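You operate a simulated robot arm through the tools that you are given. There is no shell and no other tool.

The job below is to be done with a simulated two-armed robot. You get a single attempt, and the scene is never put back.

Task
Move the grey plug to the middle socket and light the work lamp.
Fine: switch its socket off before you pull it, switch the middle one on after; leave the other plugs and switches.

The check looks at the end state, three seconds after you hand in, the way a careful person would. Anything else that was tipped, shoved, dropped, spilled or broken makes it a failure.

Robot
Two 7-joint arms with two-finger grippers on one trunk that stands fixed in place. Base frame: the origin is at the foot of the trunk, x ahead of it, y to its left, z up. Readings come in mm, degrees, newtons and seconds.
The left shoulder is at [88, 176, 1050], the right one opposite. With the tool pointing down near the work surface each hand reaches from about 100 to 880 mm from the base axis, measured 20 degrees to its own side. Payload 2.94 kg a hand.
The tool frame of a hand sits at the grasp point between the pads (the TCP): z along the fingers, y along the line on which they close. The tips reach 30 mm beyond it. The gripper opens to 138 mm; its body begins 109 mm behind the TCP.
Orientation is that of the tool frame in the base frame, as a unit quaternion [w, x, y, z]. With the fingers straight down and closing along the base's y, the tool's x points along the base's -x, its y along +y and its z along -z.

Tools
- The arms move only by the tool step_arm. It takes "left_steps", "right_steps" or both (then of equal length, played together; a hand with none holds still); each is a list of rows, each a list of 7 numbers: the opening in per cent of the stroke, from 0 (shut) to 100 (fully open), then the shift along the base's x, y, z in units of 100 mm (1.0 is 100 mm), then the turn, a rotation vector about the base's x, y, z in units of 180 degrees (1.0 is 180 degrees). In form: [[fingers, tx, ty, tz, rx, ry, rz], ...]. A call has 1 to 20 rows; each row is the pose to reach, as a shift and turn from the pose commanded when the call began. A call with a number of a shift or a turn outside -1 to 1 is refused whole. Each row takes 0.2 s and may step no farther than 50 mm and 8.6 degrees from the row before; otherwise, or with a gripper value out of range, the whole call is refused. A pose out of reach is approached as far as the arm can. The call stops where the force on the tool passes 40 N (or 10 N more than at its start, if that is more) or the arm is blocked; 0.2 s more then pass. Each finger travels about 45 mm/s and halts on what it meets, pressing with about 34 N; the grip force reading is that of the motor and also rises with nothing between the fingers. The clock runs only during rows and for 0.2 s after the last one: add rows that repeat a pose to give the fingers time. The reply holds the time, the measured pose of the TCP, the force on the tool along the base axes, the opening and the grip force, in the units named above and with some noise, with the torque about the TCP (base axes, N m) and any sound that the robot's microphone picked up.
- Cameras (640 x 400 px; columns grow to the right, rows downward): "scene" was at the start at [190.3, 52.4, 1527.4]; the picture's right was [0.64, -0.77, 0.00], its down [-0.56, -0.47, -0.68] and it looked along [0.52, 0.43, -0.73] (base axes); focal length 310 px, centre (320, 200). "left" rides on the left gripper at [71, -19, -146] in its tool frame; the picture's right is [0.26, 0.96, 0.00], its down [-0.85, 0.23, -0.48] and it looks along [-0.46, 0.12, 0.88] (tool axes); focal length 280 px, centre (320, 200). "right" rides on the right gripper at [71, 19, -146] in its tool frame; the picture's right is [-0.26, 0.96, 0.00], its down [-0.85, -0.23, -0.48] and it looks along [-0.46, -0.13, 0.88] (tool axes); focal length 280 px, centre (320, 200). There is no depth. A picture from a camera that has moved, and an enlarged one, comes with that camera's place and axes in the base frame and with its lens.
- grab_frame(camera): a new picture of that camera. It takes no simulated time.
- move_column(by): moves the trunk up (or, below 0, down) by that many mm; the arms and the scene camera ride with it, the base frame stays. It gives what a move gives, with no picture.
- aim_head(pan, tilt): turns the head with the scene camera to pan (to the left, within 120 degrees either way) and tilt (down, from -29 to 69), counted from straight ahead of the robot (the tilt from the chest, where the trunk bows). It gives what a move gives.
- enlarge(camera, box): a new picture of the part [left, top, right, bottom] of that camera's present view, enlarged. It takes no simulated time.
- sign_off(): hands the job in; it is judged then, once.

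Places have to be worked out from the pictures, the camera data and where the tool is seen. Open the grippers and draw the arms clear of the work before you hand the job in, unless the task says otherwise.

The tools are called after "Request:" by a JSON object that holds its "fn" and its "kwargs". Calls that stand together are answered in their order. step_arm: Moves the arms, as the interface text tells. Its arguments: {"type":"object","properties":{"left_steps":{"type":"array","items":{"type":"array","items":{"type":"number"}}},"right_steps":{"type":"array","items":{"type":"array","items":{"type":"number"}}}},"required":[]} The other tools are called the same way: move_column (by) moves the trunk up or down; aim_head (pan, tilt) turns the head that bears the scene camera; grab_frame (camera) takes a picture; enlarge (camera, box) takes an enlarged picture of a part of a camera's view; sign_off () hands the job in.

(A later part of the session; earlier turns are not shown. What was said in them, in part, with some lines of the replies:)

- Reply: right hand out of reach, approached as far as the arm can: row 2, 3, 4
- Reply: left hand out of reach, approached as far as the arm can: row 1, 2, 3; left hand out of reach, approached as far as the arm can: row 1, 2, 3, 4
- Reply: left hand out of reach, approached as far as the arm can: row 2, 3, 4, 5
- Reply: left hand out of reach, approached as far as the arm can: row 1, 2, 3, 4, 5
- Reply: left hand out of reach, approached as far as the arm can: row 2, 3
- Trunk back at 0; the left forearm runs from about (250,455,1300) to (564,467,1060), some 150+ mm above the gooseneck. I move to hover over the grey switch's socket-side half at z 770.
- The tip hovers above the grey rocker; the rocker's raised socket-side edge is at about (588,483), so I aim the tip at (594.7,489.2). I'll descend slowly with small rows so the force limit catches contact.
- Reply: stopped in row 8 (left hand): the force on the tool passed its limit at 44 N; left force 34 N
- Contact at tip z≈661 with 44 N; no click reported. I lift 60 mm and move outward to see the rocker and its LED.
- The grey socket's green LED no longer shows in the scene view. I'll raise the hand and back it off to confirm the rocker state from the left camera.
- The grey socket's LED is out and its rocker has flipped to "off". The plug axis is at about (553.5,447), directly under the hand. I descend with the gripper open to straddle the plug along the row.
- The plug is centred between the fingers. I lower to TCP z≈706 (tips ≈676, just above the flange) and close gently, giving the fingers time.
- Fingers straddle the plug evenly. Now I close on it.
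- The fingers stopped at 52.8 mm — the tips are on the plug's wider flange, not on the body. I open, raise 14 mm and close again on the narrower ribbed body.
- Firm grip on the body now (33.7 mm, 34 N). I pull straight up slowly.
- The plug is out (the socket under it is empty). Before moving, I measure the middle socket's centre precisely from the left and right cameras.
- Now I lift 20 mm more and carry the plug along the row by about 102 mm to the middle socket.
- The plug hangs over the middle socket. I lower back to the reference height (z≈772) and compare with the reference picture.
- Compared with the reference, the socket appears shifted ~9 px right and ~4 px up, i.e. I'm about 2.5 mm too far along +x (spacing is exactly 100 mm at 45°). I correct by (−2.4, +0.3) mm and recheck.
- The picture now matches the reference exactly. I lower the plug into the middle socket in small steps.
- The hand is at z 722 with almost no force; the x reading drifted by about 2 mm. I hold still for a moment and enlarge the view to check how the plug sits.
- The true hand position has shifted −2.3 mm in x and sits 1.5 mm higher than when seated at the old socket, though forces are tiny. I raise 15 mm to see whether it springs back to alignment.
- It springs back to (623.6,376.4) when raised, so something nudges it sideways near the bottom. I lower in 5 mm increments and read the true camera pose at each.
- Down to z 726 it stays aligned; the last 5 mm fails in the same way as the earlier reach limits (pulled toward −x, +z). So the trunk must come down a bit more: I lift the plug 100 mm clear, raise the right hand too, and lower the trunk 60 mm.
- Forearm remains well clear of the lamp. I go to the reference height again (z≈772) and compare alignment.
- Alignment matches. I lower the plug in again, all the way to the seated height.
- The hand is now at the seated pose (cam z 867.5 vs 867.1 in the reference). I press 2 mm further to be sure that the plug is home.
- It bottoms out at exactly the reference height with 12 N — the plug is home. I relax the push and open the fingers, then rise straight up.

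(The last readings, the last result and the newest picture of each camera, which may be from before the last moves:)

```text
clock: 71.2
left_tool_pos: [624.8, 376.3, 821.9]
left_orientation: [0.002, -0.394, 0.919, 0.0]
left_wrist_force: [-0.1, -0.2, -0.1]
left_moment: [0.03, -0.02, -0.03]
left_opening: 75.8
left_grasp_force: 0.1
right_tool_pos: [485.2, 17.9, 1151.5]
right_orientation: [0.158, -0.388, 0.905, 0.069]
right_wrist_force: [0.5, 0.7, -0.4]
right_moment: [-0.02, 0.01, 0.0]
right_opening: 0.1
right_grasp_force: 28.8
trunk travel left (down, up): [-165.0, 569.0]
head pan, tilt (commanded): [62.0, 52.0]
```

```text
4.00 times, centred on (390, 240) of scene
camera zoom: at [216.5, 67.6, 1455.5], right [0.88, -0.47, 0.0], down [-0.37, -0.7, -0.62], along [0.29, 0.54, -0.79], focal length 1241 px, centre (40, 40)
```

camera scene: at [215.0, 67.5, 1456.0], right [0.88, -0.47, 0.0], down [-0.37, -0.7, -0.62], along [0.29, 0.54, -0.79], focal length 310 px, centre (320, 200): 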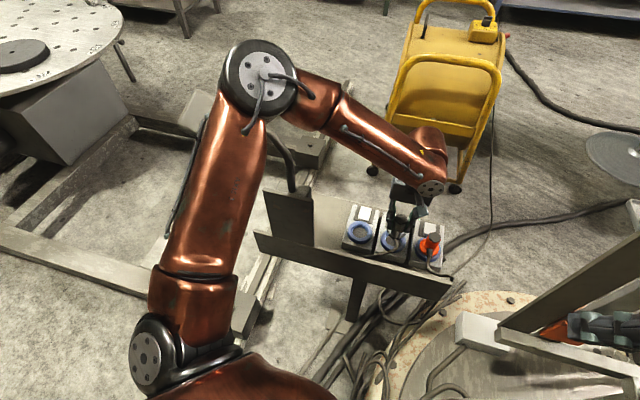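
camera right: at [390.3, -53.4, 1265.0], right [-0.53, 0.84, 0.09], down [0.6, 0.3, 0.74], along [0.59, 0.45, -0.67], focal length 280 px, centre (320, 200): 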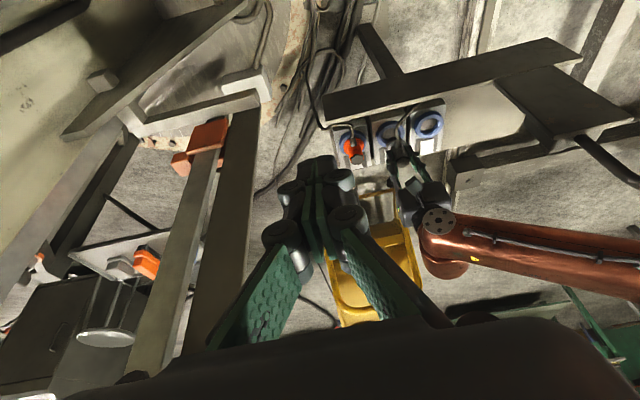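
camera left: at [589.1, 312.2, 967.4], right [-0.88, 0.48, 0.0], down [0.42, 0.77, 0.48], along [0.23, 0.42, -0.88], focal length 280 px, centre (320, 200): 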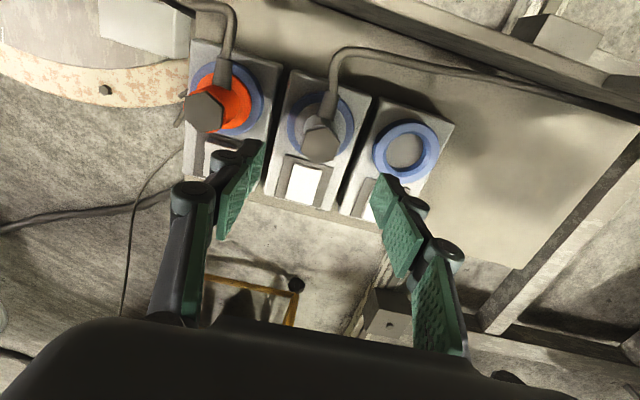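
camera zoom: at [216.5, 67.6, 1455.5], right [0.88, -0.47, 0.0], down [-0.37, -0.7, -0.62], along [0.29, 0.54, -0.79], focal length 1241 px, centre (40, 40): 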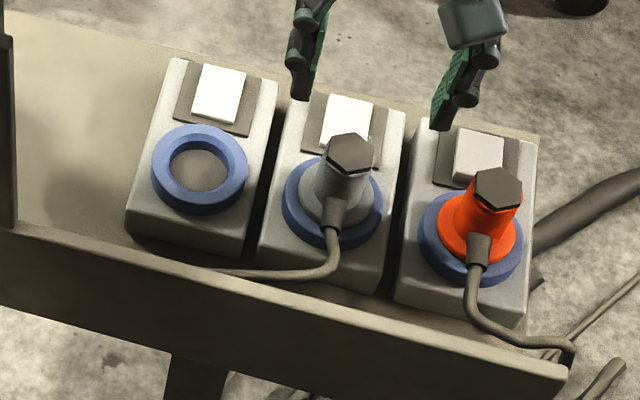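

The plug sits upright in the middle socket with its flange inside the ring. Now I close the fingers and hover over the far (LED-side) half of the middle switch, at about (684,438).

Request:
{"fn": "step_arm", "kwargs": {"left_steps": [[30, 0.15, 0.15, 0, 0, 0, 0], [0, 0.3, 0.3, 0, 0, 0, 0], [0, 0.45, 0.45, -0.1, 0, 0, 0], [0, 0.603, 0.613, -0.3, 0, 0, 0], [0, 0.603, 0.613, -0.5, 0, 0, 0], [0, 0.603, 0.613, -0.5, 0, 0, 0], [0, 0.603, 0.613, -0.5, 0, 0, 0]]}}

Request:
{"fn": "grab_frame", "kwargs": {"camera": "left"}}

Request:
{"fn": "enlarge", "kwargs": {"camera": "left", "box": [220, 40, 420, 190]}}

Request:
{"fn": "grab_frame", "kwargs": {"camera": "scene"}}

```text
clock: 72.8
left_tool_pos: [684.2, 436.7, 771.1]
left_orientation: [0.002, -0.394, 0.919, -0.001]
left_wrist_force: [-0.5, -0.3, -0.4]
left_moment: [0.0, -0.01, -0.03]
left_opening: 0.0
left_grasp_force: 28.5
right_tool_pos: [485.4, 18.4, 1149.3]
right_orientation: [0.159, -0.387, 0.906, 0.069]
right_wrist_force: [0.8, 0.1, -0.2]
right_moment: [0.0, 0.06, 0.0]
right_opening: 0.0
right_grasp_force: 28.5
trunk travel left (down, up): [-165.0, 569.0]
head pan, tilt (commanded): [62.0, 52.0]
```

```text
taken
camera left: at [649.6, 373.4, 916.7], right [-0.88, 0.48, 0.0], down [0.42, 0.77, 0.48], along [0.23, 0.42, -0.88], focal length 280 px, centre (320, 200)
```

left: 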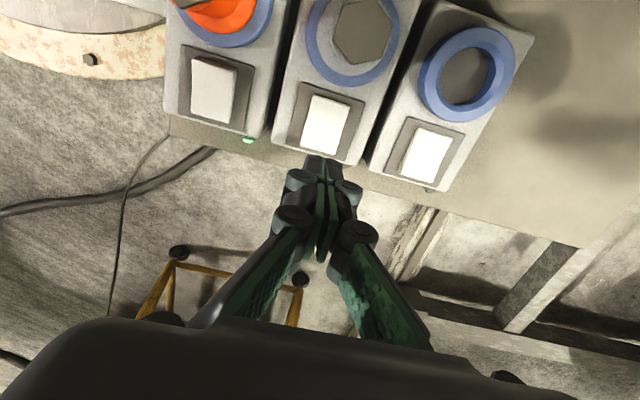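

```text
2.67 times, centred on (320, 115) of left
camera zoom: at [649.6, 373.4, 916.7], right [-0.88, 0.48, 0.0], down [0.42, 0.77, 0.48], along [0.23, 0.42, -0.88], focal length 748 px, centre (320, 427)
```

zoom: 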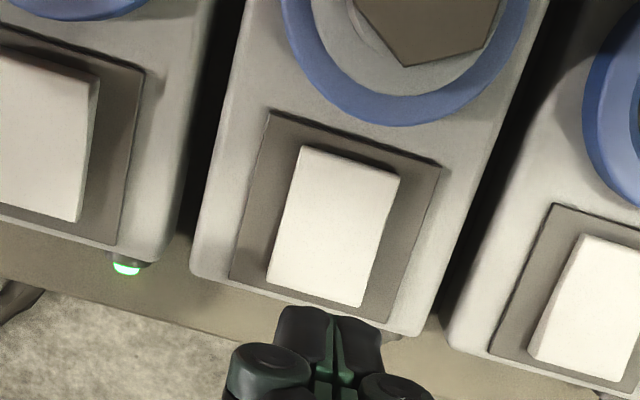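

```text
taken
camera scene: at [216.6, 67.7, 1455.5], right [0.88, -0.47, 0.0], down [-0.37, -0.7, -0.62], along [0.29, 0.54, -0.79], focal length 310 px, centre (320, 200)
```

scene: 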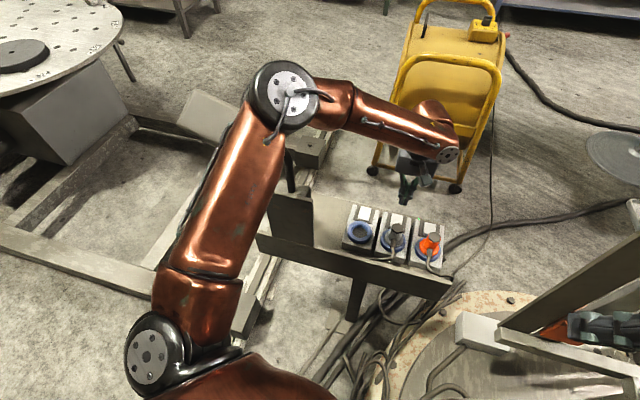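

Only the orange socket's LED is lit, both others are off; the tip is right over the far half of the middle rocker. I press down slowly.

Request:
{"fn": "step_arm", "kwargs": {"left_steps": [[0, 0, 0, -0.35, 0, 0, 0], [0, 0, 0, -0.6, 0, 0, 0], [0, 0, 0, -0.7, 0, 0, 0], [0, 0, 0, -0.75, 0, 0, 0], [0, 0, 0, -0.78, 0, 0, 0], [0, 0, 0, -0.81, 0, 0, 0], [0, 0, 0, -0.84, 0, 0, 0], [0, 0, 0, -0.87, 0, 0, 0], [0, 0, 0, -0.9, 0, 0, 0]]}}

Request:
{"fn": "step_arm", "kwargs": {"left_steps": [[0, 0, 0, 0.2, 0, 0, 0], [0, 0, 0, 0.5, 0, 0, 0], [0, 0, 0, 0.8, 0, 0, 0], [0, 0, 0, 0.8, 0, 0, 0]]}}

Request:
{"fn": "enlarge", "kwargs": {"camera": "left", "box": [200, 40, 420, 190]}}

Request:
{"fn": "grab_frame", "kwargs": {"camera": "scene"}}

```text
clock: 74.6
left_tool_pos: [687.0, 438.8, 691.9]
left_orientation: [0.008, -0.394, 0.919, -0.001]
left_wrist_force: [-9.2, 2.3, 24.7]
left_moment: [-0.12, 0.45, -0.06]
left_opening: 6.2
left_grasp_force: 28.0
right_tool_pos: [483.0, 15.4, 1151.3]
right_orientation: [0.16, -0.389, 0.905, 0.069]
right_wrist_force: [0.7, 0.4, -0.4]
right_moment: [-0.01, 0.02, 0.03]
right_opening: 0.2
right_grasp_force: 28.5
trunk travel left (down, up): [-165.0, 569.0]
head pan, tilt (commanded): [62.0, 52.0]
stopped in row 9 (left hand): the force on the tool passed its limit at 44 N (the readings are from after the stop); the commanded pose is now the measured one
```

```text
clock: 75.6
left_tool_pos: [686.7, 439.5, 766.7]
left_orientation: [0.006, -0.394, 0.919, -0.002]
left_wrist_force: [0.5, -0.2, -0.2]
left_moment: [0.0, 0.0, 0.02]
left_opening: 0.0
left_grasp_force: 28.7
right_tool_pos: [485.6, 17.9, 1150.9]
right_orientation: [0.158, -0.388, 0.905, 0.069]
right_wrist_force: [0.7, -0.2, -0.1]
right_moment: [0.0, 0.02, -0.01]
right_opening: 0.1
right_grasp_force: 28.0
trunk travel left (down, up): [-165.0, 569.0]
head pan, tilt (commanded): [62.0, 52.0]
```

```text
2.67 times, centred on (310, 115) of left
camera zoom: at [649.8, 374.6, 913.2], right [-0.88, 0.47, -0.01], down [0.41, 0.77, 0.48], along [0.24, 0.42, -0.88], focal length 748 px, centre (347, 427)
```

zoom: 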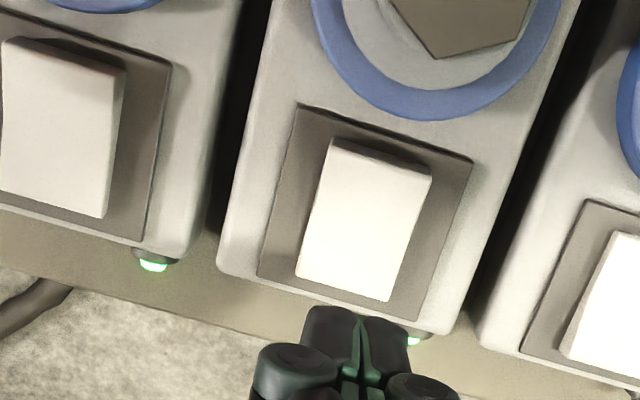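

```text
taken
camera scene: at [216.8, 68.3, 1455.4], right [0.88, -0.47, 0.0], down [-0.37, -0.7, -0.61], along [0.29, 0.54, -0.79], focal length 310 px, centre (320, 200)
```

scene: 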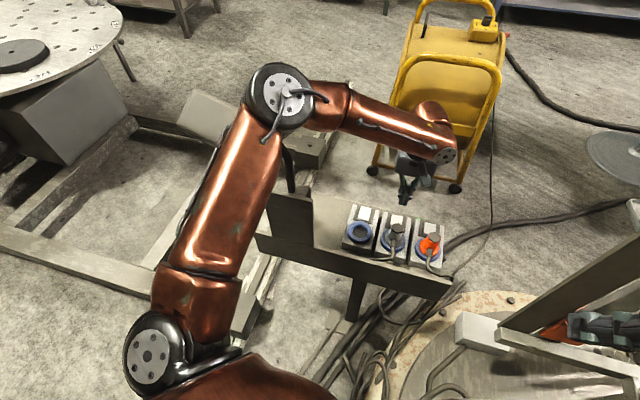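

The middle LED is now green and its rocker is flipped on. Next: is the lamp lit? I move the left hand up out of the way a little and look at the lamp and the floor beneath it.

Request:
{"fn": "step_arm", "kwargs": {"left_steps": [[0, 0, -0.1, 0.3, 0, 0, 0], [0, 0, -0.3, 0.6, 0, 0, 0], [0, 0, -0.5, 0.9, 0, 0, 0], [0, 0, -0.6, 1.0, 0, 0, 0]]}}

Request:
{"fn": "aim_head", "kwargs": {"pan": 75, "tilt": 50}}

Request:
{"fn": "grab_frame", "kwargs": {"camera": "scene"}}

Request:
{"fn": "grab_frame", "kwargs": {"camera": "right"}}

Request:
{"fn": "grab_frame", "kwargs": {"camera": "left"}}

```text
clock: 76.6
left_tool_pos: [687.4, 377.0, 866.4]
left_orientation: [0.006, -0.395, 0.919, -0.001]
left_wrist_force: [0.0, -0.1, 0.6]
left_moment: [0.01, -0.02, -0.01]
left_opening: 0.0
left_grasp_force: 28.4
right_tool_pos: [485.1, 17.7, 1150.3]
right_orientation: [0.159, -0.388, 0.905, 0.069]
right_wrist_force: [0.4, 0.0, -0.2]
right_moment: [-0.02, 0.0, 0.03]
right_opening: 0.1
right_grasp_force: 28.6
trunk travel left (down, up): [-165.0, 569.0]
head pan, tilt (commanded): [62.0, 52.0]
```

```text
clock: 77.4
left_tool_pos: [687.9, 378.0, 867.7]
left_orientation: [0.006, -0.395, 0.919, -0.002]
left_wrist_force: [0.1, 0.2, 0.9]
left_moment: [0.02, 0.01, -0.02]
left_opening: 0.0
left_grasp_force: 28.6
right_tool_pos: [485.2, 18.0, 1150.7]
right_orientation: [0.159, -0.388, 0.905, 0.069]
right_wrist_force: [0.4, 0.2, -0.2]
right_moment: [-0.03, -0.01, 0.04]
right_opening: 0.0
right_grasp_force: 28.5
trunk travel left (down, up): [-165.0, 569.0]
head pan, tilt (commanded): [75.0, 50.0]
```

```text
taken
camera scene: at [201.2, 75.6, 1458.2], right [0.97, -0.26, 0.0], down [-0.2, -0.74, -0.64], along [0.17, 0.62, -0.77], focal length 310 px, centre (320, 200)
```

scene: 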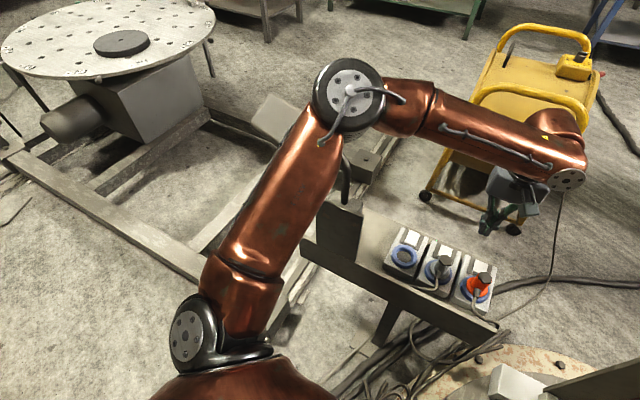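

```text
taken
camera right: at [392.0, -53.3, 1264.0], right [-0.53, 0.84, 0.09], down [0.61, 0.3, 0.74], along [0.59, 0.45, -0.67], focal length 280 px, centre (320, 200)
```

right: 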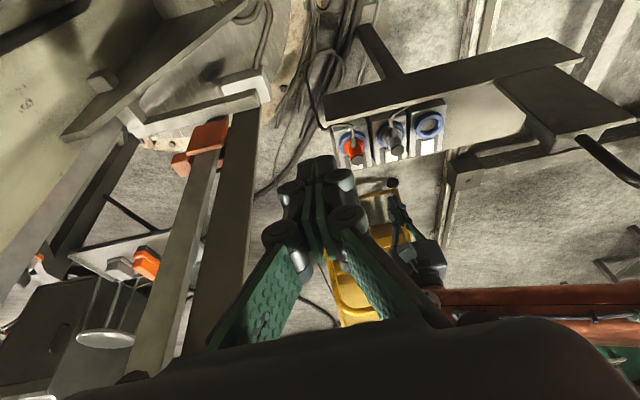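

```text
taken
camera left: at [650.5, 313.4, 1013.1], right [-0.88, 0.47, -0.01], down [0.41, 0.77, 0.48], along [0.24, 0.42, -0.88], focal length 280 px, centre (320, 200)
```

left: 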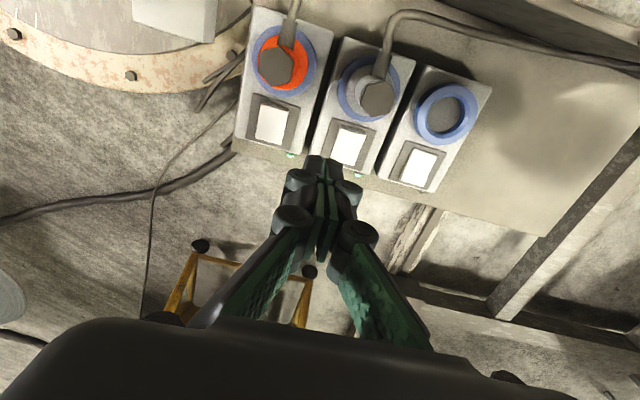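

Two LEDs (orange and middle) are on, but I can't tell whether the lamp glows — its lens faces away. I bring the left hand to about (580,440,960) and tilt it 60° so its camera looks toward the lamp head.

Request:
{"fn": "step_arm", "kwargs": {"left_steps": [[0, -0.3, 0.2, 0.3, 0, 0, 0], [0, -0.6, 0.4, 0.6, 0, 0, 0], [0, -0.9, 0.6, 0.9, 0, 0, 0], [0, -1.0, 0.62, 0.93, 0, 0, 0]]}}

Request:
{"fn": "step_arm", "kwargs": {"left_steps": [[0, 0, 0, 0, 0.033, 0.033, 0], [0, 0, 0, 0, 0.066, 0.066, 0], [0, 0, 0, 0, 0.099, 0.099, 0], [0, 0, 0, 0, 0.132, 0.132, 0], [0, 0, 0, 0, 0.165, 0.165, 0], [0, 0, 0, 0, 0.198, 0.198, 0], [0, 0, 0, 0, 0.2357, 0.2357, 0], [0, 0, 0, 0, 0.2357, 0.2357, 0]]}}

Request:
{"fn": "grab_frame", "kwargs": {"camera": "left"}}

Request:
{"fn": "grab_frame", "kwargs": {"camera": "scene"}}

```text
clock: 78.4
left_tool_pos: [586.5, 441.0, 960.9]
left_orientation: [0.006, -0.394, 0.919, -0.001]
left_wrist_force: [-0.5, -0.1, -0.4]
left_moment: [0.03, -0.02, 0.0]
left_opening: 0.2
left_grasp_force: 28.3
right_tool_pos: [484.7, 17.6, 1149.7]
right_orientation: [0.157, -0.389, 0.905, 0.07]
right_wrist_force: [-0.1, -0.8, 0.5]
right_moment: [-0.01, 0.02, 0.04]
right_opening: 0.0
right_grasp_force: 28.4
trunk travel left (down, up): [-165.0, 569.0]
head pan, tilt (commanded): [75.0, 50.0]
```

```text
refused: row 7 steps farther than a row can; nothing moved
```

```text
taken
camera left: at [549.9, 375.1, 1106.1], right [-0.88, 0.48, -0.01], down [0.41, 0.77, 0.48], along [0.24, 0.42, -0.88], focal length 280 px, centre (320, 200)
```

left: 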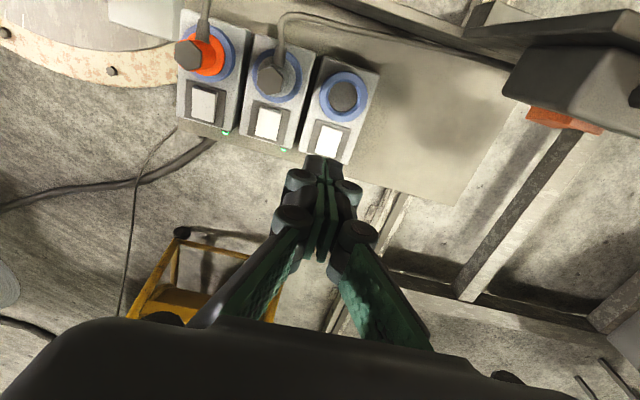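

```text
taken
camera scene: at [201.5, 75.3, 1458.1], right [0.97, -0.26, 0.0], down [-0.2, -0.74, -0.64], along [0.17, 0.62, -0.77], focal length 310 px, centre (320, 200)
```

scene: 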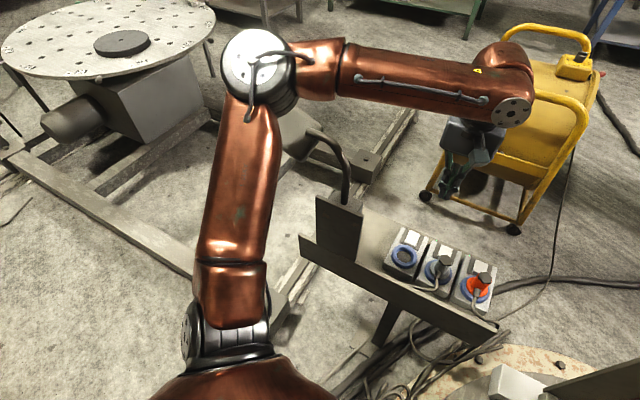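

The last row was slightly too large a turn; the elbow stays ~110 mm above the lamp head's top. I redo the tilt with even steps.

Request:
{"fn": "step_arm", "kwargs": {"left_steps": [[0, 0, 0, 0, 0.03, 0.03, 0], [0, 0, 0, 0, 0.06, 0.06, 0], [0, 0, 0, 0, 0.09, 0.09, 0], [0, 0, 0, 0, 0.12, 0.12, 0], [0, 0, 0, 0, 0.15, 0.15, 0], [0, 0, 0, 0, 0.18, 0.18, 0], [0, 0, 0, 0, 0.21, 0.21, 0], [0, 0, 0, 0, 0.2357, 0.2357, 0], [0, 0, 0, 0, 0.2357, 0.2357, 0]]}}

Request:
{"fn": "grab_frame", "kwargs": {"camera": "left"}}

Request:
{"fn": "grab_frame", "kwargs": {"camera": "scene"}}

```text
clock: 80.4
left_tool_pos: [484.3, 519.4, 908.2]
left_orientation: [-0.179, -0.34, 0.799, 0.463]
left_wrist_force: [0.5, 0.1, -1.1]
left_moment: [-0.03, 0.0, 0.0]
left_opening: 0.0
left_grasp_force: 28.2
left hand out of reach, approached as far as the arm can: row 5, 6, 7, 8, 9
right_tool_pos: [486.4, 17.3, 1150.3]
right_orientation: [0.16, -0.388, 0.905, 0.069]
right_wrist_force: [-0.5, -0.4, 0.4]
right_moment: [0.04, -0.03, 0.02]
right_opening: 0.0
right_grasp_force: 28.7
trunk travel left (down, up): [-165.0, 569.0]
head pan, tilt (commanded): [75.0, 50.0]
```

```text
taken
camera left: at [528.7, 373.1, 964.9], right [-0.55, 0.14, 0.82], down [0.8, 0.39, 0.46], along [-0.25, 0.91, -0.33], focal length 280 px, centre (320, 200)
```

left: 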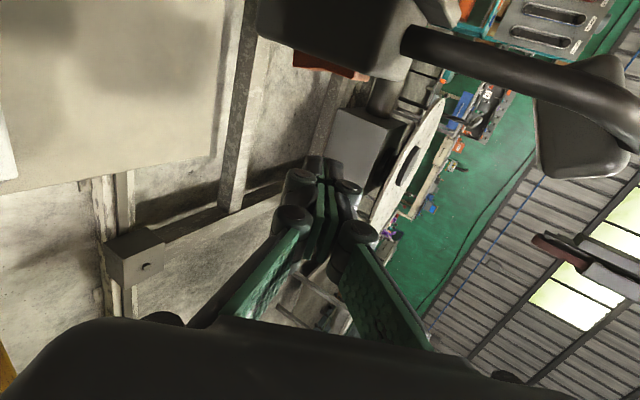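

```text
taken
camera scene: at [201.0, 75.4, 1458.3], right [0.97, -0.26, 0.0], down [-0.2, -0.74, -0.64], along [0.17, 0.62, -0.77], focal length 310 px, centre (320, 200)
```

scene: 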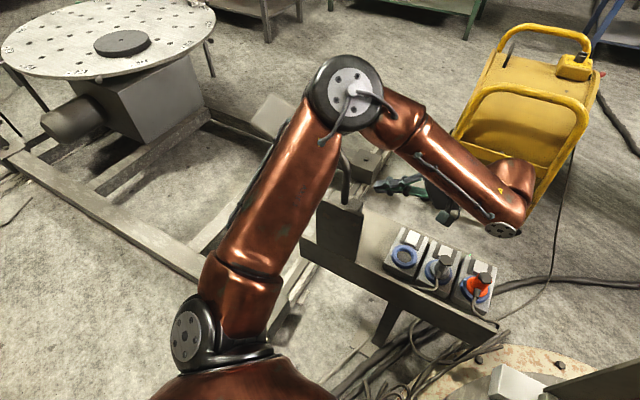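

The arm slid closer than asked (reach limit), with the tip about 60 mm from the lamp housing but touching nothing. The lamp head and the housing are in view — I enlarge both.

Request:
{"fn": "enlarge", "kwargs": {"camera": "left", "box": [500, 30, 640, 200]}}

Request:
{"fn": "enlarge", "kwargs": {"camera": "left", "box": [250, 0, 450, 120]}}

```text
2.35 times, centred on (570, 115) of left
camera zoom: at [528.7, 373.1, 964.9], right [-0.55, 0.14, 0.82], down [0.8, 0.39, 0.46], along [-0.25, 0.91, -0.33], focal length 660 px, centre (-268, 400)
```

zoom: 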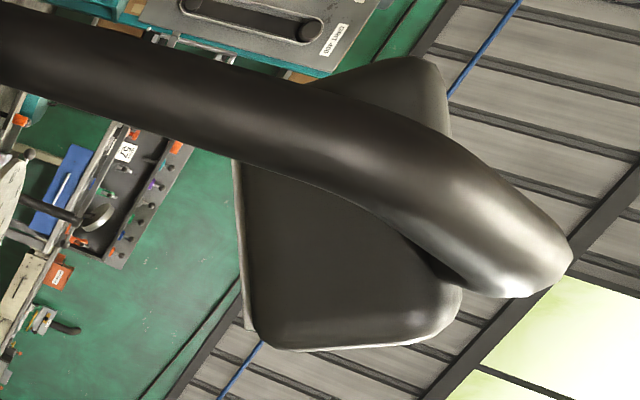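

```text
3.20 times, centred on (350, 60) of left
camera zoom: at [528.7, 373.1, 964.9], right [-0.55, 0.14, 0.82], down [0.8, 0.39, 0.46], along [-0.25, 0.91, -0.33], focal length 897 px, centre (224, 648)
```

zoom: 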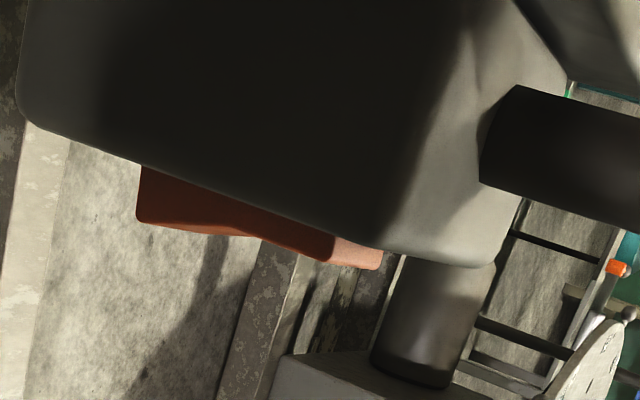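

The lens strip on the head's underside is dull (unlit) although the plug's socket is live, and the rocker profile shows its top half pressed and bottom half sticking out — so the lamp's own switch is off and must be flipped. I'll approach the rocker's bottom half from outside: first yaw 12° so the fingertip leads toward the housing, keeping ~40 mm away.

Request:
{"fn": "step_arm", "kwargs": {"left_steps": [[0, 0, 0, 0, 0, 0, 0.033], [0, 0, 0, 0, 0, 0, 0.0667], [0, -0.1, 0.05, -0.1, 0, 0, 0.0667], [0, -0.2, 0.1, -0.2, 0, 0, 0.0667], [0, -0.2, 0.1, -0.2, 0, 0, 0.0667]]}}

Request:
{"fn": "grab_frame", "kwargs": {"camera": "left"}}

Request:
{"fn": "enlarge", "kwargs": {"camera": "scene", "box": [270, 120, 460, 270]}}

```text
clock: 81.6
left_tool_pos: [464.0, 528.7, 889.5]
left_orientation: [-0.228, -0.421, 0.759, 0.442]
left_wrist_force: [0.4, 1.0, -0.4]
left_moment: [0.03, -0.01, 0.0]
left_opening: 0.0
left_grasp_force: 28.3
left hand out of reach, approached as far as the arm can: row 1, 2, 3
right_tool_pos: [486.0, 18.3, 1150.9]
right_orientation: [0.158, -0.388, 0.905, 0.068]
right_wrist_force: [0.1, -0.2, 0.0]
right_moment: [-0.01, -0.02, 0.0]
right_opening: 0.1
right_grasp_force: 28.8
trunk travel left (down, up): [-165.0, 569.0]
head pan, tilt (commanded): [75.0, 50.0]
```

```text
taken
camera left: at [538.3, 394.4, 944.5], right [-0.56, 0.03, 0.82], down [0.7, 0.54, 0.46], along [-0.44, 0.84, -0.33], focal length 280 px, centre (320, 200)
```

left: 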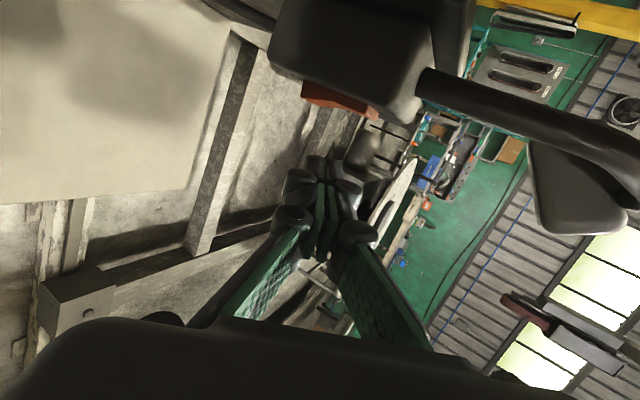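

```text
2.67 times, centred on (365, 195) of scene
camera zoom: at [201.0, 75.5, 1458.3], right [0.97, -0.26, 0.0], down [-0.2, -0.74, -0.64], along [0.17, 0.62, -0.77], focal length 827 px, centre (200, 213)
```

zoom: 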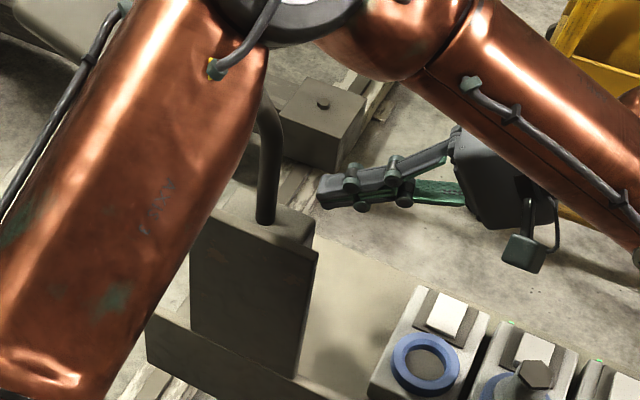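

The lamp's lens face is visible and dark, confirming it's unlit. I enlarge the rocker from here to pin down its position before pressing.

Request:
{"fn": "enlarge", "kwargs": {"camera": "left", "box": [270, 50, 430, 190]}}

Request:
{"fn": "enlarge", "kwargs": {"camera": "left", "box": [500, 100, 640, 250]}}

```text
2.86 times, centred on (350, 120) of left
camera zoom: at [538.3, 394.4, 944.5], right [-0.56, 0.03, 0.82], down [0.7, 0.54, 0.46], along [-0.44, 0.84, -0.33], focal length 801 px, centre (234, 429)
```

zoom: 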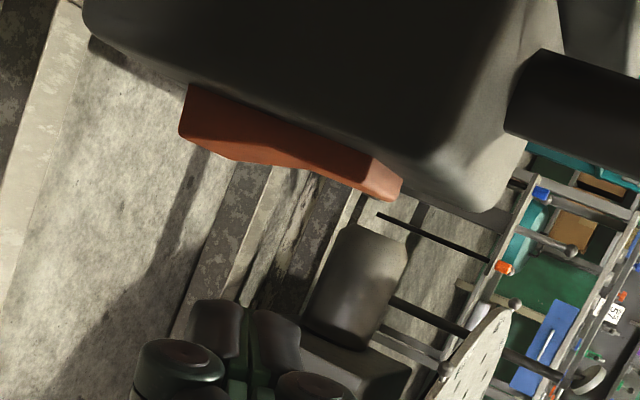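

```text
2.67 times, centred on (570, 175) of left
camera zoom: at [538.3, 394.4, 944.5], right [-0.56, 0.03, 0.82], down [0.7, 0.54, 0.46], along [-0.44, 0.84, -0.33], focal length 748 px, centre (-347, 267)
```

zoom: 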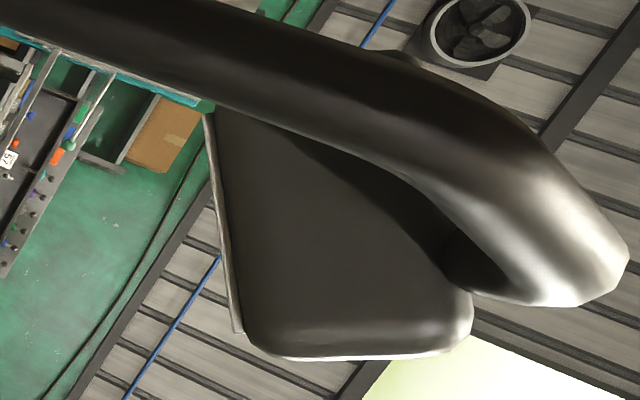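

Triangulated: rocker bottom edge at z≈836, n-offset 655 (protruding 5 mm beyond the pressed top half), centre near (395,525). I move the tip to about 15 mm in front of the bottom half.

Request:
{"fn": "step_arm", "kwargs": {"left_steps": [[0, -0.07, 0.015, -0.1, 0, 0, 0], [0, -0.14, 0.03, -0.2, 0, 0, 0], [0, -0.2, 0.045, -0.28, 0, 0, 0], [0, -0.267, 0.061, -0.332, 0, 0, 0], [0, -0.267, 0.061, -0.332, 0, 0, 0]]}}

Request:
{"fn": "grab_frame", "kwargs": {"camera": "left"}}

Request:
{"fn": "enlarge", "kwargs": {"camera": "left", "box": [250, 50, 410, 190]}}

Request:
{"fn": "enlarge", "kwargs": {"camera": "scene", "box": [270, 120, 460, 270]}}

```text
clock: 82.8
left_tool_pos: [437.5, 534.1, 855.4]
left_orientation: [-0.228, -0.422, 0.759, 0.441]
left_wrist_force: [-0.7, 0.0, 0.2]
left_moment: [0.02, -0.02, -0.01]
left_opening: 0.1
left_grasp_force: 28.3
right_tool_pos: [486.4, 18.2, 1150.7]
right_orientation: [0.158, -0.388, 0.905, 0.069]
right_wrist_force: [0.3, 0.5, -1.2]
right_moment: [-0.05, 0.03, -0.01]
right_opening: 0.2
right_grasp_force: 28.3
trunk travel left (down, up): [-165.0, 569.0]
head pan, tilt (commanded): [75.0, 50.0]
```

```text
taken
camera left: at [511.7, 400.2, 910.7], right [-0.56, 0.03, 0.83], down [0.7, 0.54, 0.46], along [-0.44, 0.84, -0.33], focal length 280 px, centre (320, 200)
```

left: 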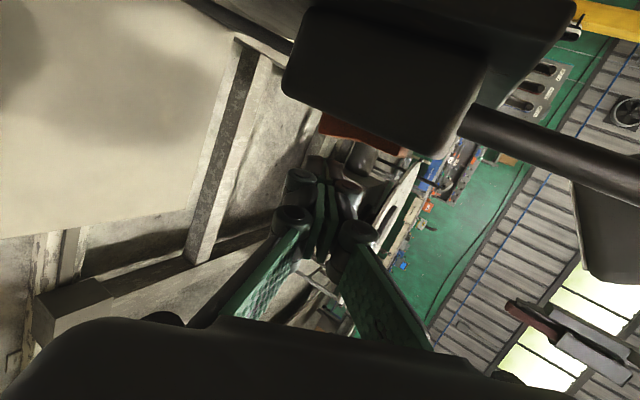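

```text
2.86 times, centred on (330, 120) of left
camera zoom: at [511.7, 400.2, 910.7], right [-0.56, 0.03, 0.83], down [0.7, 0.54, 0.46], along [-0.44, 0.84, -0.33], focal length 801 px, centre (291, 429)
```

zoom: 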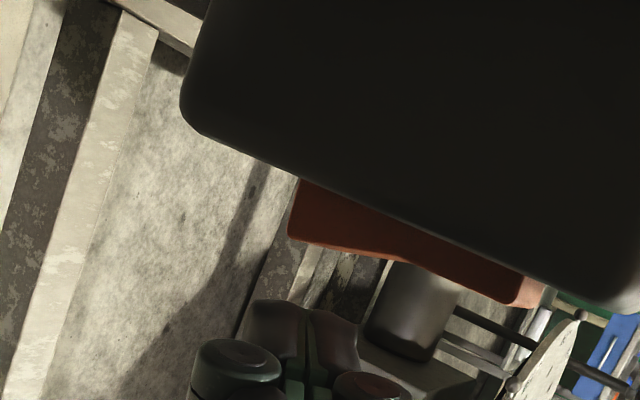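

```text
2.67 times, centred on (365, 195) of scene
camera zoom: at [201.1, 75.7, 1458.2], right [0.97, -0.26, 0.0], down [-0.2, -0.74, -0.64], along [0.17, 0.62, -0.77], focal length 827 px, centre (200, 213)
```

zoom: 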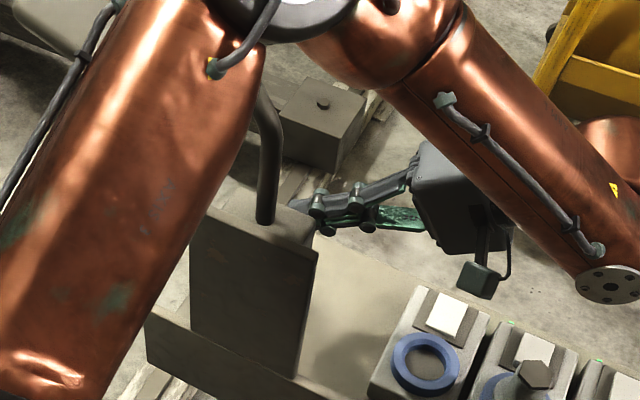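

The tip is level with the rocker's bottom edge, ~13 mm in front of it. I raise 4 mm to cover the bottom half and push inward slowly in small steps.

Request:
{"fn": "step_arm", "kwargs": {"left_steps": [[0, 0, 0, 0.04, 0, 0, 0], [0, -0.035, -0.035, 0.04, 0, 0, 0], [0, -0.064, -0.064, 0.04, 0, 0, 0], [0, -0.085, -0.085, 0.04, 0, 0, 0], [0, -0.099, -0.099, 0.04, 0, 0, 0], [0, -0.113, -0.113, 0.04, 0, 0, 0], [0, -0.127, -0.127, 0.04, 0, 0, 0], [0, -0.141, -0.141, 0.04, 0, 0, 0]]}}

Request:
{"fn": "enlarge", "kwargs": {"camera": "left", "box": [250, 50, 410, 190]}}

Request:
{"fn": "grab_frame", "kwargs": {"camera": "left"}}

Request:
{"fn": "grab_frame", "kwargs": {"camera": "scene"}}

```text
clock: 84.6
left_tool_pos: [425.8, 523.0, 859.3]
left_orientation: [-0.228, -0.42, 0.759, 0.442]
left_wrist_force: [14.3, 20.4, 4.8]
left_moment: [0.03, 0.1, -0.62]
left_opening: 0.0
left_grasp_force: 28.2
right_tool_pos: [488.3, 20.2, 1150.8]
right_orientation: [0.157, -0.389, 0.905, 0.069]
right_wrist_force: [0.4, 1.0, -0.3]
right_moment: [0.03, 0.01, 0.04]
right_opening: 0.0
right_grasp_force: 28.0
trunk travel left (down, up): [-165.0, 569.0]
head pan, tilt (commanded): [75.0, 50.0]
```

```text
2.86 times, centred on (330, 120) of left
camera zoom: at [500.2, 388.7, 914.0], right [-0.56, 0.02, 0.83], down [0.7, 0.54, 0.46], along [-0.44, 0.84, -0.32], focal length 801 px, centre (291, 429)
```

zoom: 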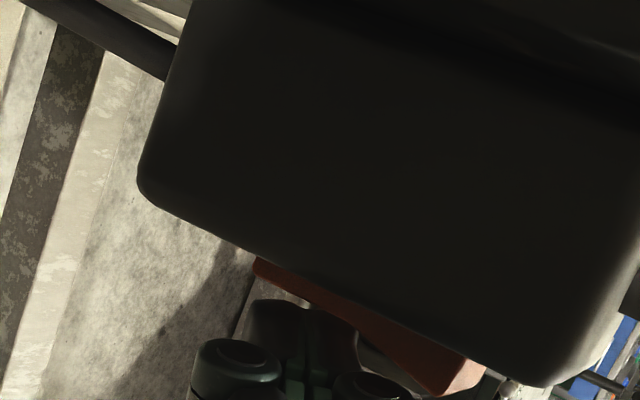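

```text
taken
camera left: at [500.2, 388.7, 914.0], right [-0.56, 0.02, 0.83], down [0.7, 0.54, 0.46], along [-0.44, 0.84, -0.32], focal length 280 px, centre (320, 200)
```

left: 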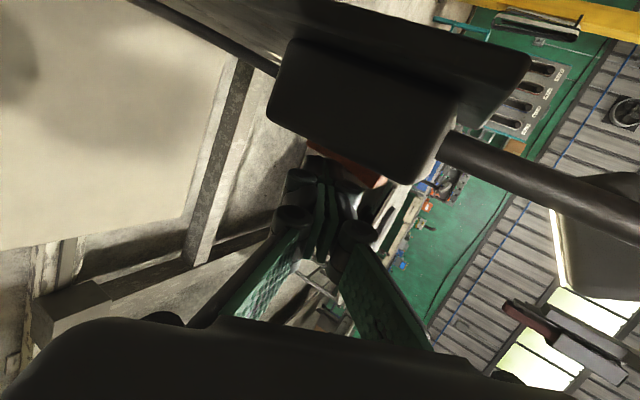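

```text
taken
camera scene: at [205.0, 78.3, 1457.9], right [0.97, -0.26, 0.0], down [-0.2, -0.74, -0.64], along [0.16, 0.62, -0.77], focal length 310 px, centre (320, 200)
```

scene: 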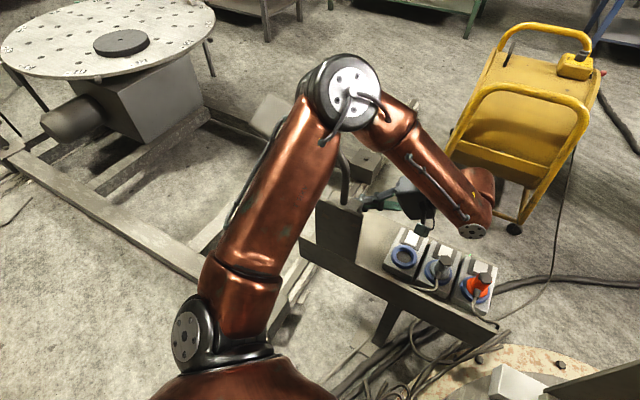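

The rocker flipped (top half now sticks out) and the lamp's lens edge at the right of the picture looks bright. I back off outward and enlarge to confirm.

Request:
{"fn": "step_arm", "kwargs": {"left_steps": [[0, 0.05, 0.05, 0, 0, 0, 0], [0, 0.12, 0.12, 0, 0, 0, 0], [0, 0.25, 0.25, 0, 0, 0, 0], [0, 0.4, 0.35, 0.05, 0, 0, 0], [0, 0.5, 0.35, 0.1, 0, 0, 0]]}}

Request:
{"fn": "grab_frame", "kwargs": {"camera": "left"}}

Request:
{"fn": "enlarge", "kwargs": {"camera": "left", "box": [480, 120, 640, 300]}}

Request:
{"fn": "enlarge", "kwargs": {"camera": "left", "box": [250, 40, 430, 190]}}

```text
clock: 85.8
left_tool_pos: [473.3, 554.4, 869.5]
left_orientation: [-0.228, -0.421, 0.758, 0.442]
left_wrist_force: [-0.1, 0.5, 0.6]
left_moment: [-0.02, -0.03, 0.01]
left_opening: 0.0
left_grasp_force: 28.2
right_tool_pos: [484.8, 19.0, 1151.6]
right_orientation: [0.159, -0.388, 0.905, 0.068]
right_wrist_force: [-0.1, -0.7, -1.1]
right_moment: [0.01, 0.01, -0.04]
right_opening: 0.0
right_grasp_force: 28.4
trunk travel left (down, up): [-165.0, 569.0]
head pan, tilt (commanded): [75.0, 50.0]
```

```text
taken
camera left: at [547.3, 420.8, 925.3], right [-0.56, 0.03, 0.82], down [0.7, 0.54, 0.46], along [-0.44, 0.84, -0.33], focal length 280 px, centre (320, 200)
```

left: 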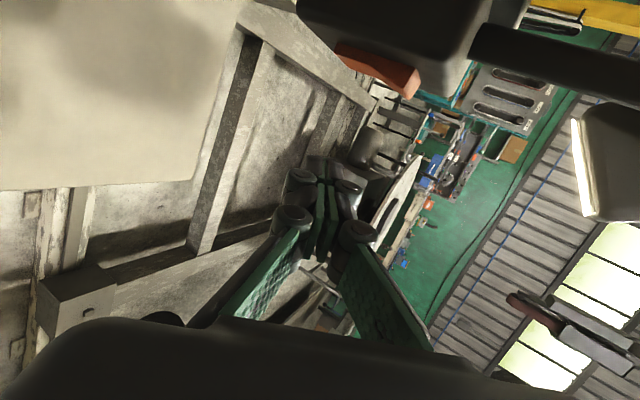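

```text
2.22 times, centred on (560, 210) of left
camera zoom: at [547.3, 420.8, 925.3], right [-0.56, 0.03, 0.82], down [0.7, 0.54, 0.46], along [-0.44, 0.84, -0.33], focal length 623 px, centre (-213, 178)
```

zoom: 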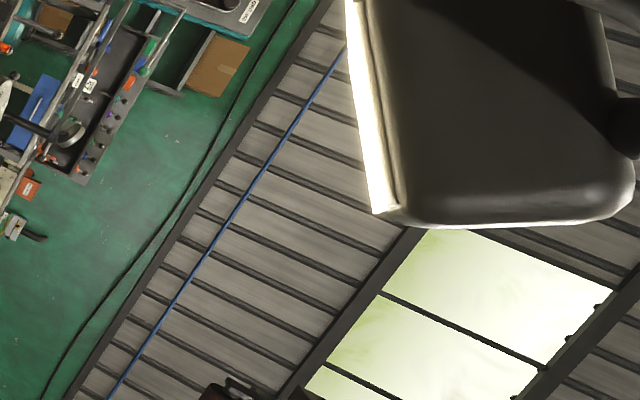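

```text
2.67 times, centred on (340, 115) of left
camera zoom: at [547.3, 420.8, 925.3], right [-0.56, 0.03, 0.82], down [0.7, 0.54, 0.46], along [-0.44, 0.84, -0.33], focal length 748 px, centre (267, 427)
```

zoom: 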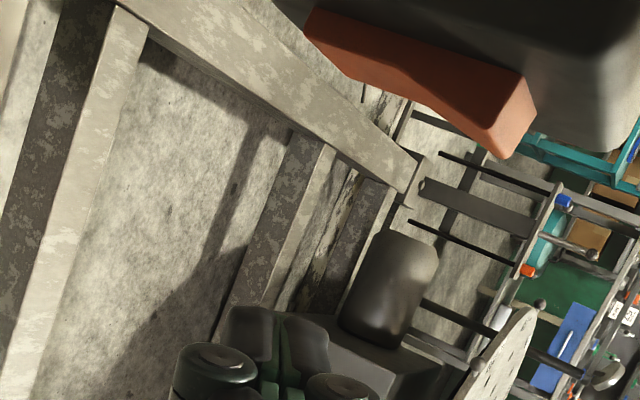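

The lens now glows bright white — the lamp is lit. Now I withdraw the left hand, untilting it while moving it away from the lamp toward the right and above the sockets.

Request:
{"fn": "step_arm", "kwargs": {"left_steps": [[0, 0.14, -0.1, 0.06, 0, 0, 0], [0, 0.3, -0.22, 0.12, -0.0185, -0.0277, 0], [0, 0.45, -0.34, 0.18, -0.037, -0.0555, 0], [0, 0.6, -0.46, 0.24, -0.0555, -0.0832, 0], [0, 0.74, -0.57, 0.3, -0.074, -0.111, 0], [0, 0.74, -0.57, 0.3, -0.0925, -0.1387, 0]]}}

Request:
{"fn": "grab_frame", "kwargs": {"camera": "scene"}}

```text
clock: 87.2
left_tool_pos: [548.2, 499.4, 900.3]
left_orientation: [-0.116, -0.47, 0.845, 0.226]
left_wrist_force: [-0.5, 0.5, 0.7]
left_moment: [-0.01, -0.01, -0.02]
left_opening: 0.0
left_grasp_force: 28.8
left hand out of reach, approached as far as the arm can: row 1
right_tool_pos: [484.9, 18.8, 1151.2]
right_orientation: [0.16, -0.388, 0.905, 0.07]
right_wrist_force: [-0.6, -0.3, -0.2]
right_moment: [0.0, 0.04, -0.01]
right_opening: 0.0
right_grasp_force: 28.1
trunk travel left (down, up): [-165.0, 569.0]
head pan, tilt (commanded): [75.0, 50.0]
```

```text
taken
camera scene: at [200.2, 76.5, 1458.4], right [0.97, -0.26, 0.0], down [-0.2, -0.74, -0.64], along [0.17, 0.62, -0.77], focal length 310 px, centre (320, 200)
```

scene: 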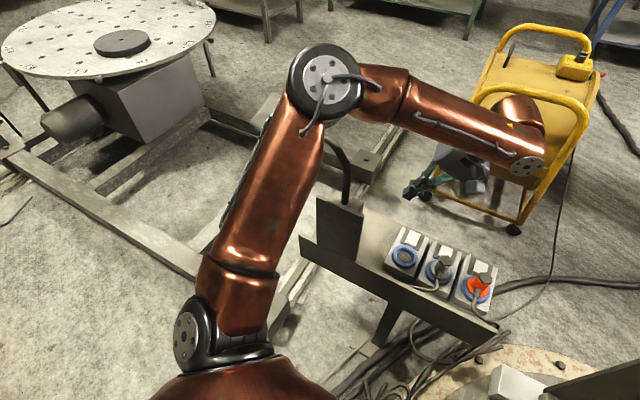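

The hand is clear of the lamp and half untilted. I finish untilting while moving further right and up.

Request:
{"fn": "step_arm", "kwargs": {"left_steps": [[0, 0.1, -0.15, 0.15, -0.0185, -0.0277, 0], [0, 0.2, -0.3, 0.3, -0.037, -0.0555, 0], [0, 0.3, -0.45, 0.45, -0.0555, -0.0832, 0], [0, 0.35, -0.6, 0.6, -0.074, -0.111, 0], [0, 0.35, -0.7, 0.75, -0.0925, -0.1387, 0], [0, 0.35, -0.7, 0.85, -0.0925, -0.1387, 0]]}}

Request:
{"fn": "grab_frame", "kwargs": {"camera": "left"}}

Request:
{"fn": "grab_frame", "kwargs": {"camera": "scene"}}

Request:
{"fn": "grab_frame", "kwargs": {"camera": "right"}}

```text
clock: 88.6
left_tool_pos: [582.6, 428.5, 982.5]
left_orientation: [0.002, -0.486, 0.874, -0.004]
left_wrist_force: [-0.6, -0.4, 0.2]
left_moment: [0.0, -0.01, 0.01]
left_opening: 0.2
left_grasp_force: 28.5
right_tool_pos: [484.3, 17.4, 1150.9]
right_orientation: [0.158, -0.388, 0.905, 0.07]
right_wrist_force: [0.1, 0.0, -0.1]
right_moment: [0.03, -0.01, -0.01]
right_opening: 0.0
right_grasp_force: 28.4
trunk travel left (down, up): [-165.0, 569.0]
head pan, tilt (commanded): [75.0, 50.0]
```

```text
taken
camera left: at [560.5, 358.4, 1130.5], right [-0.96, 0.29, -0.01], down [0.25, 0.85, 0.47], along [0.14, 0.45, -0.88], focal length 280 px, centre (320, 200)
```

left: 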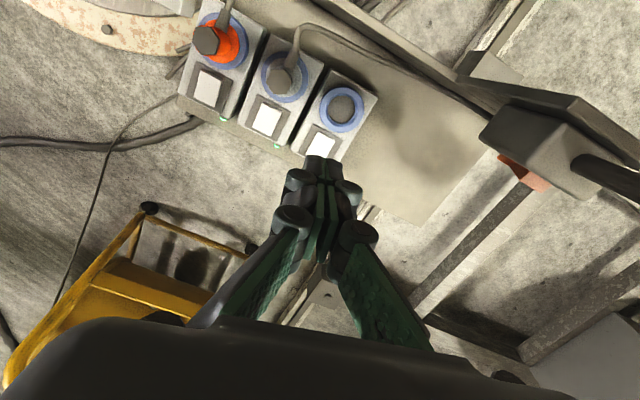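

```text
taken
camera scene: at [201.3, 75.1, 1458.2], right [0.97, -0.26, 0.0], down [-0.2, -0.74, -0.64], along [0.17, 0.62, -0.77], focal length 310 px, centre (320, 200)
```

scene: 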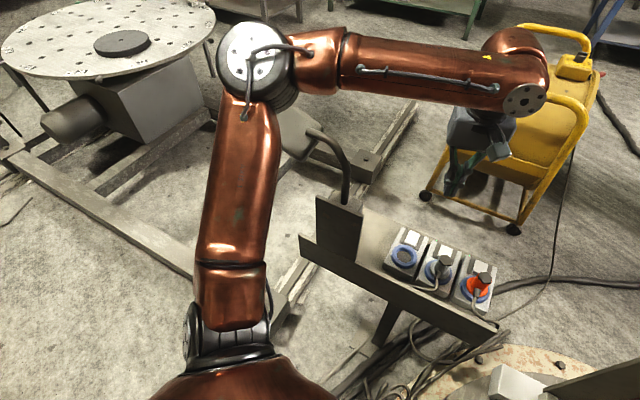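

```text
taken
camera right: at [392.2, -53.8, 1263.8], right [-0.53, 0.84, 0.09], down [0.61, 0.3, 0.74], along [0.59, 0.45, -0.67], focal length 280 px, centre (320, 200)
```

right: 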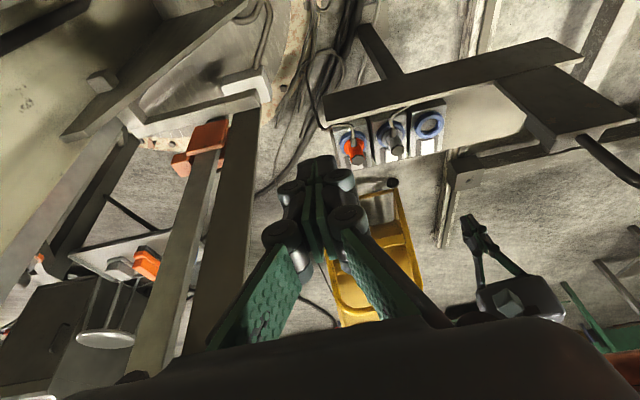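

All clear. I raise the left hand another 100 mm, back it toward the robot a little, and open both grippers, then take final check pictures.

Request:
{"fn": "step_arm", "kwargs": {"left_steps": [[20, 0, -0.1, 0.3, 0, 0, 0], [40, -0.1, -0.2, 0.6, 0, 0, 0], [70, -0.2, -0.3, 0.9, 0, 0, 0], [100, -0.3, -0.4, 1.0, 0, 0, 0], [100, -0.3, -0.4, 1.0, 0, 0, 0], [100, -0.3, -0.4, 1.0, 0, 0, 0], [100, -0.3, -0.4, 1.0, 0, 0, 0], [100, -0.3, -0.4, 1.0, 0, 0, 0]], "right_steps": [[20, 0, 0, 0, 0, 0, 0], [40, 0, 0, 0, 0, 0, 0], [70, 0, 0, 0, 0, 0, 0], [100, 0, 0, 0, 0, 0, 0], [100, 0, 0, 0, 0, 0, 0], [100, 0, 0, 0, 0, 0, 0], [100, 0, 0, 0, 0, 0, 0], [100, 0, 0, 0, 0, 0, 0]]}}

Request:
{"fn": "grab_frame", "kwargs": {"camera": "left"}}

Request:
{"fn": "grab_frame", "kwargs": {"camera": "scene"}}

Request:
{"fn": "enlarge", "kwargs": {"camera": "right", "box": [300, 60, 480, 190]}}

```text
clock: 90.4
left_tool_pos: [552.1, 387.7, 1083.6]
left_orientation: [0.002, -0.485, 0.874, -0.003]
left_wrist_force: [1.5, 0.3, -0.1]
left_moment: [0.01, -0.02, 0.02]
left_opening: 138.3
left_grasp_force: 0.1
right_tool_pos: [485.1, 18.9, 1151.1]
right_orientation: [0.158, -0.388, 0.905, 0.069]
right_wrist_force: [1.0, 0.1, -0.1]
right_moment: [-0.02, -0.02, 0.03]
right_opening: 138.2
right_grasp_force: 0.0
trunk travel left (down, up): [-165.0, 569.0]
head pan, tilt (commanded): [75.0, 50.0]
```

```text
taken
camera left: at [530.9, 319.3, 1230.9], right [-0.96, 0.29, -0.01], down [0.25, 0.84, 0.47], along [0.14, 0.45, -0.88], focal length 280 px, centre (320, 200)
```

left: 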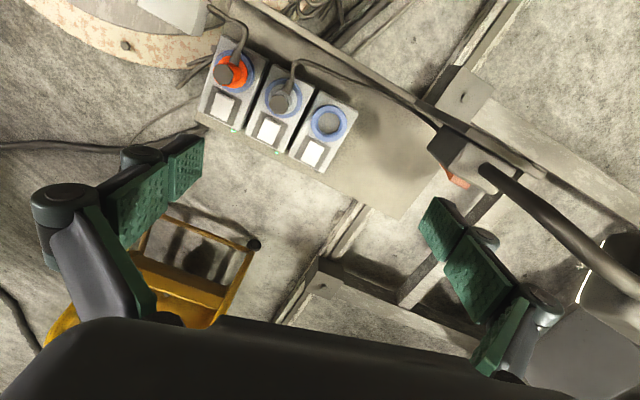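

```text
taken
camera scene: at [200.9, 75.6, 1458.3], right [0.97, -0.26, 0.0], down [-0.2, -0.74, -0.64], along [0.17, 0.62, -0.77], focal length 310 px, centre (320, 200)
```

scene: 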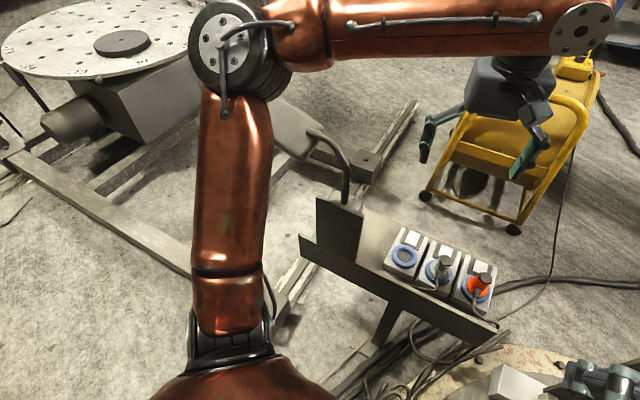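

```text
3.08 times, centred on (390, 125) of right
camera zoom: at [391.8, -53.3, 1264.0], right [-0.53, 0.84, 0.09], down [0.61, 0.3, 0.74], along [0.59, 0.45, -0.67], focal length 863 px, centre (105, 431)
```

zoom: 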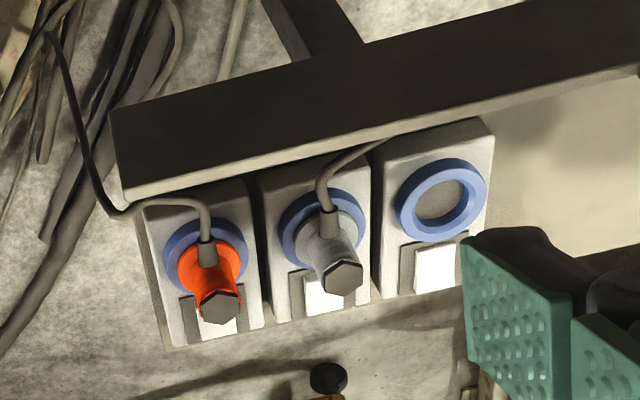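

Final check: I enlarge the sockets' LEDs and the lamp lens from the left camera.

Request:
{"fn": "enlarge", "kwargs": {"camera": "left", "box": [190, 30, 370, 180]}}

Request:
{"fn": "enlarge", "kwargs": {"camera": "left", "box": [420, 110, 640, 330]}}

```text
2.67 times, centred on (280, 105) of left
camera zoom: at [530.9, 319.3, 1230.9], right [-0.96, 0.29, -0.01], down [0.25, 0.84, 0.47], along [0.14, 0.45, -0.88], focal length 748 px, centre (427, 453)
```

zoom: 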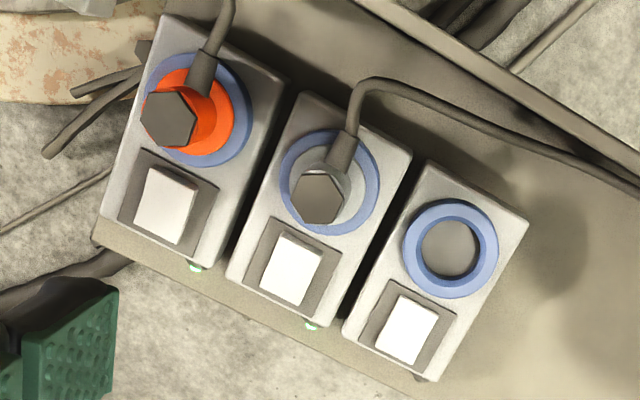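

```text
1.82 times, centred on (530, 220) of left
camera zoom: at [530.9, 319.3, 1230.9], right [-0.96, 0.29, -0.01], down [0.25, 0.84, 0.47], along [0.14, 0.45, -0.88], focal length 510 px, centre (-62, 164)
```

zoom: 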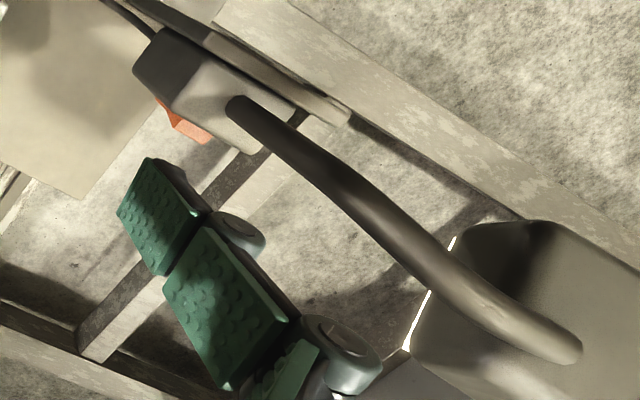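

The grey plug is seated in the middle socket. The middle and orange LEDs are on, the old socket's LED is off, the lamp lens glows, and both grippers are open and clear. I hand the job in.

Request:
{"fn": "sign_off", "kwargs": {}}

```text
The job is handed in.
```

The grey plug is now in the middle socket and the work lamp is lit. I've handed the job in.

- **Order:** I switched the grey plug's old socket off before pulling it. I switched the middle socket on only after the plug was fully seated.
- **Lamp switch:** the lamp stayed dark even with the middle socket live, because its own orange rocker on the lamp housing was off. I pressed that rocker on, since the lamp could not light otherwise. You asked for other switches to be left, so note that this one changed.
- **End state:** the green lights on the middle and orange sockets are on, and the old socket's light is off. The orange plug and its switch were not touched.
- **Arms:** both grippers are open and held clear above the board. The trunk is 60 mm lower than where it started.

No picture or force reading showed anything else being knocked or moved.
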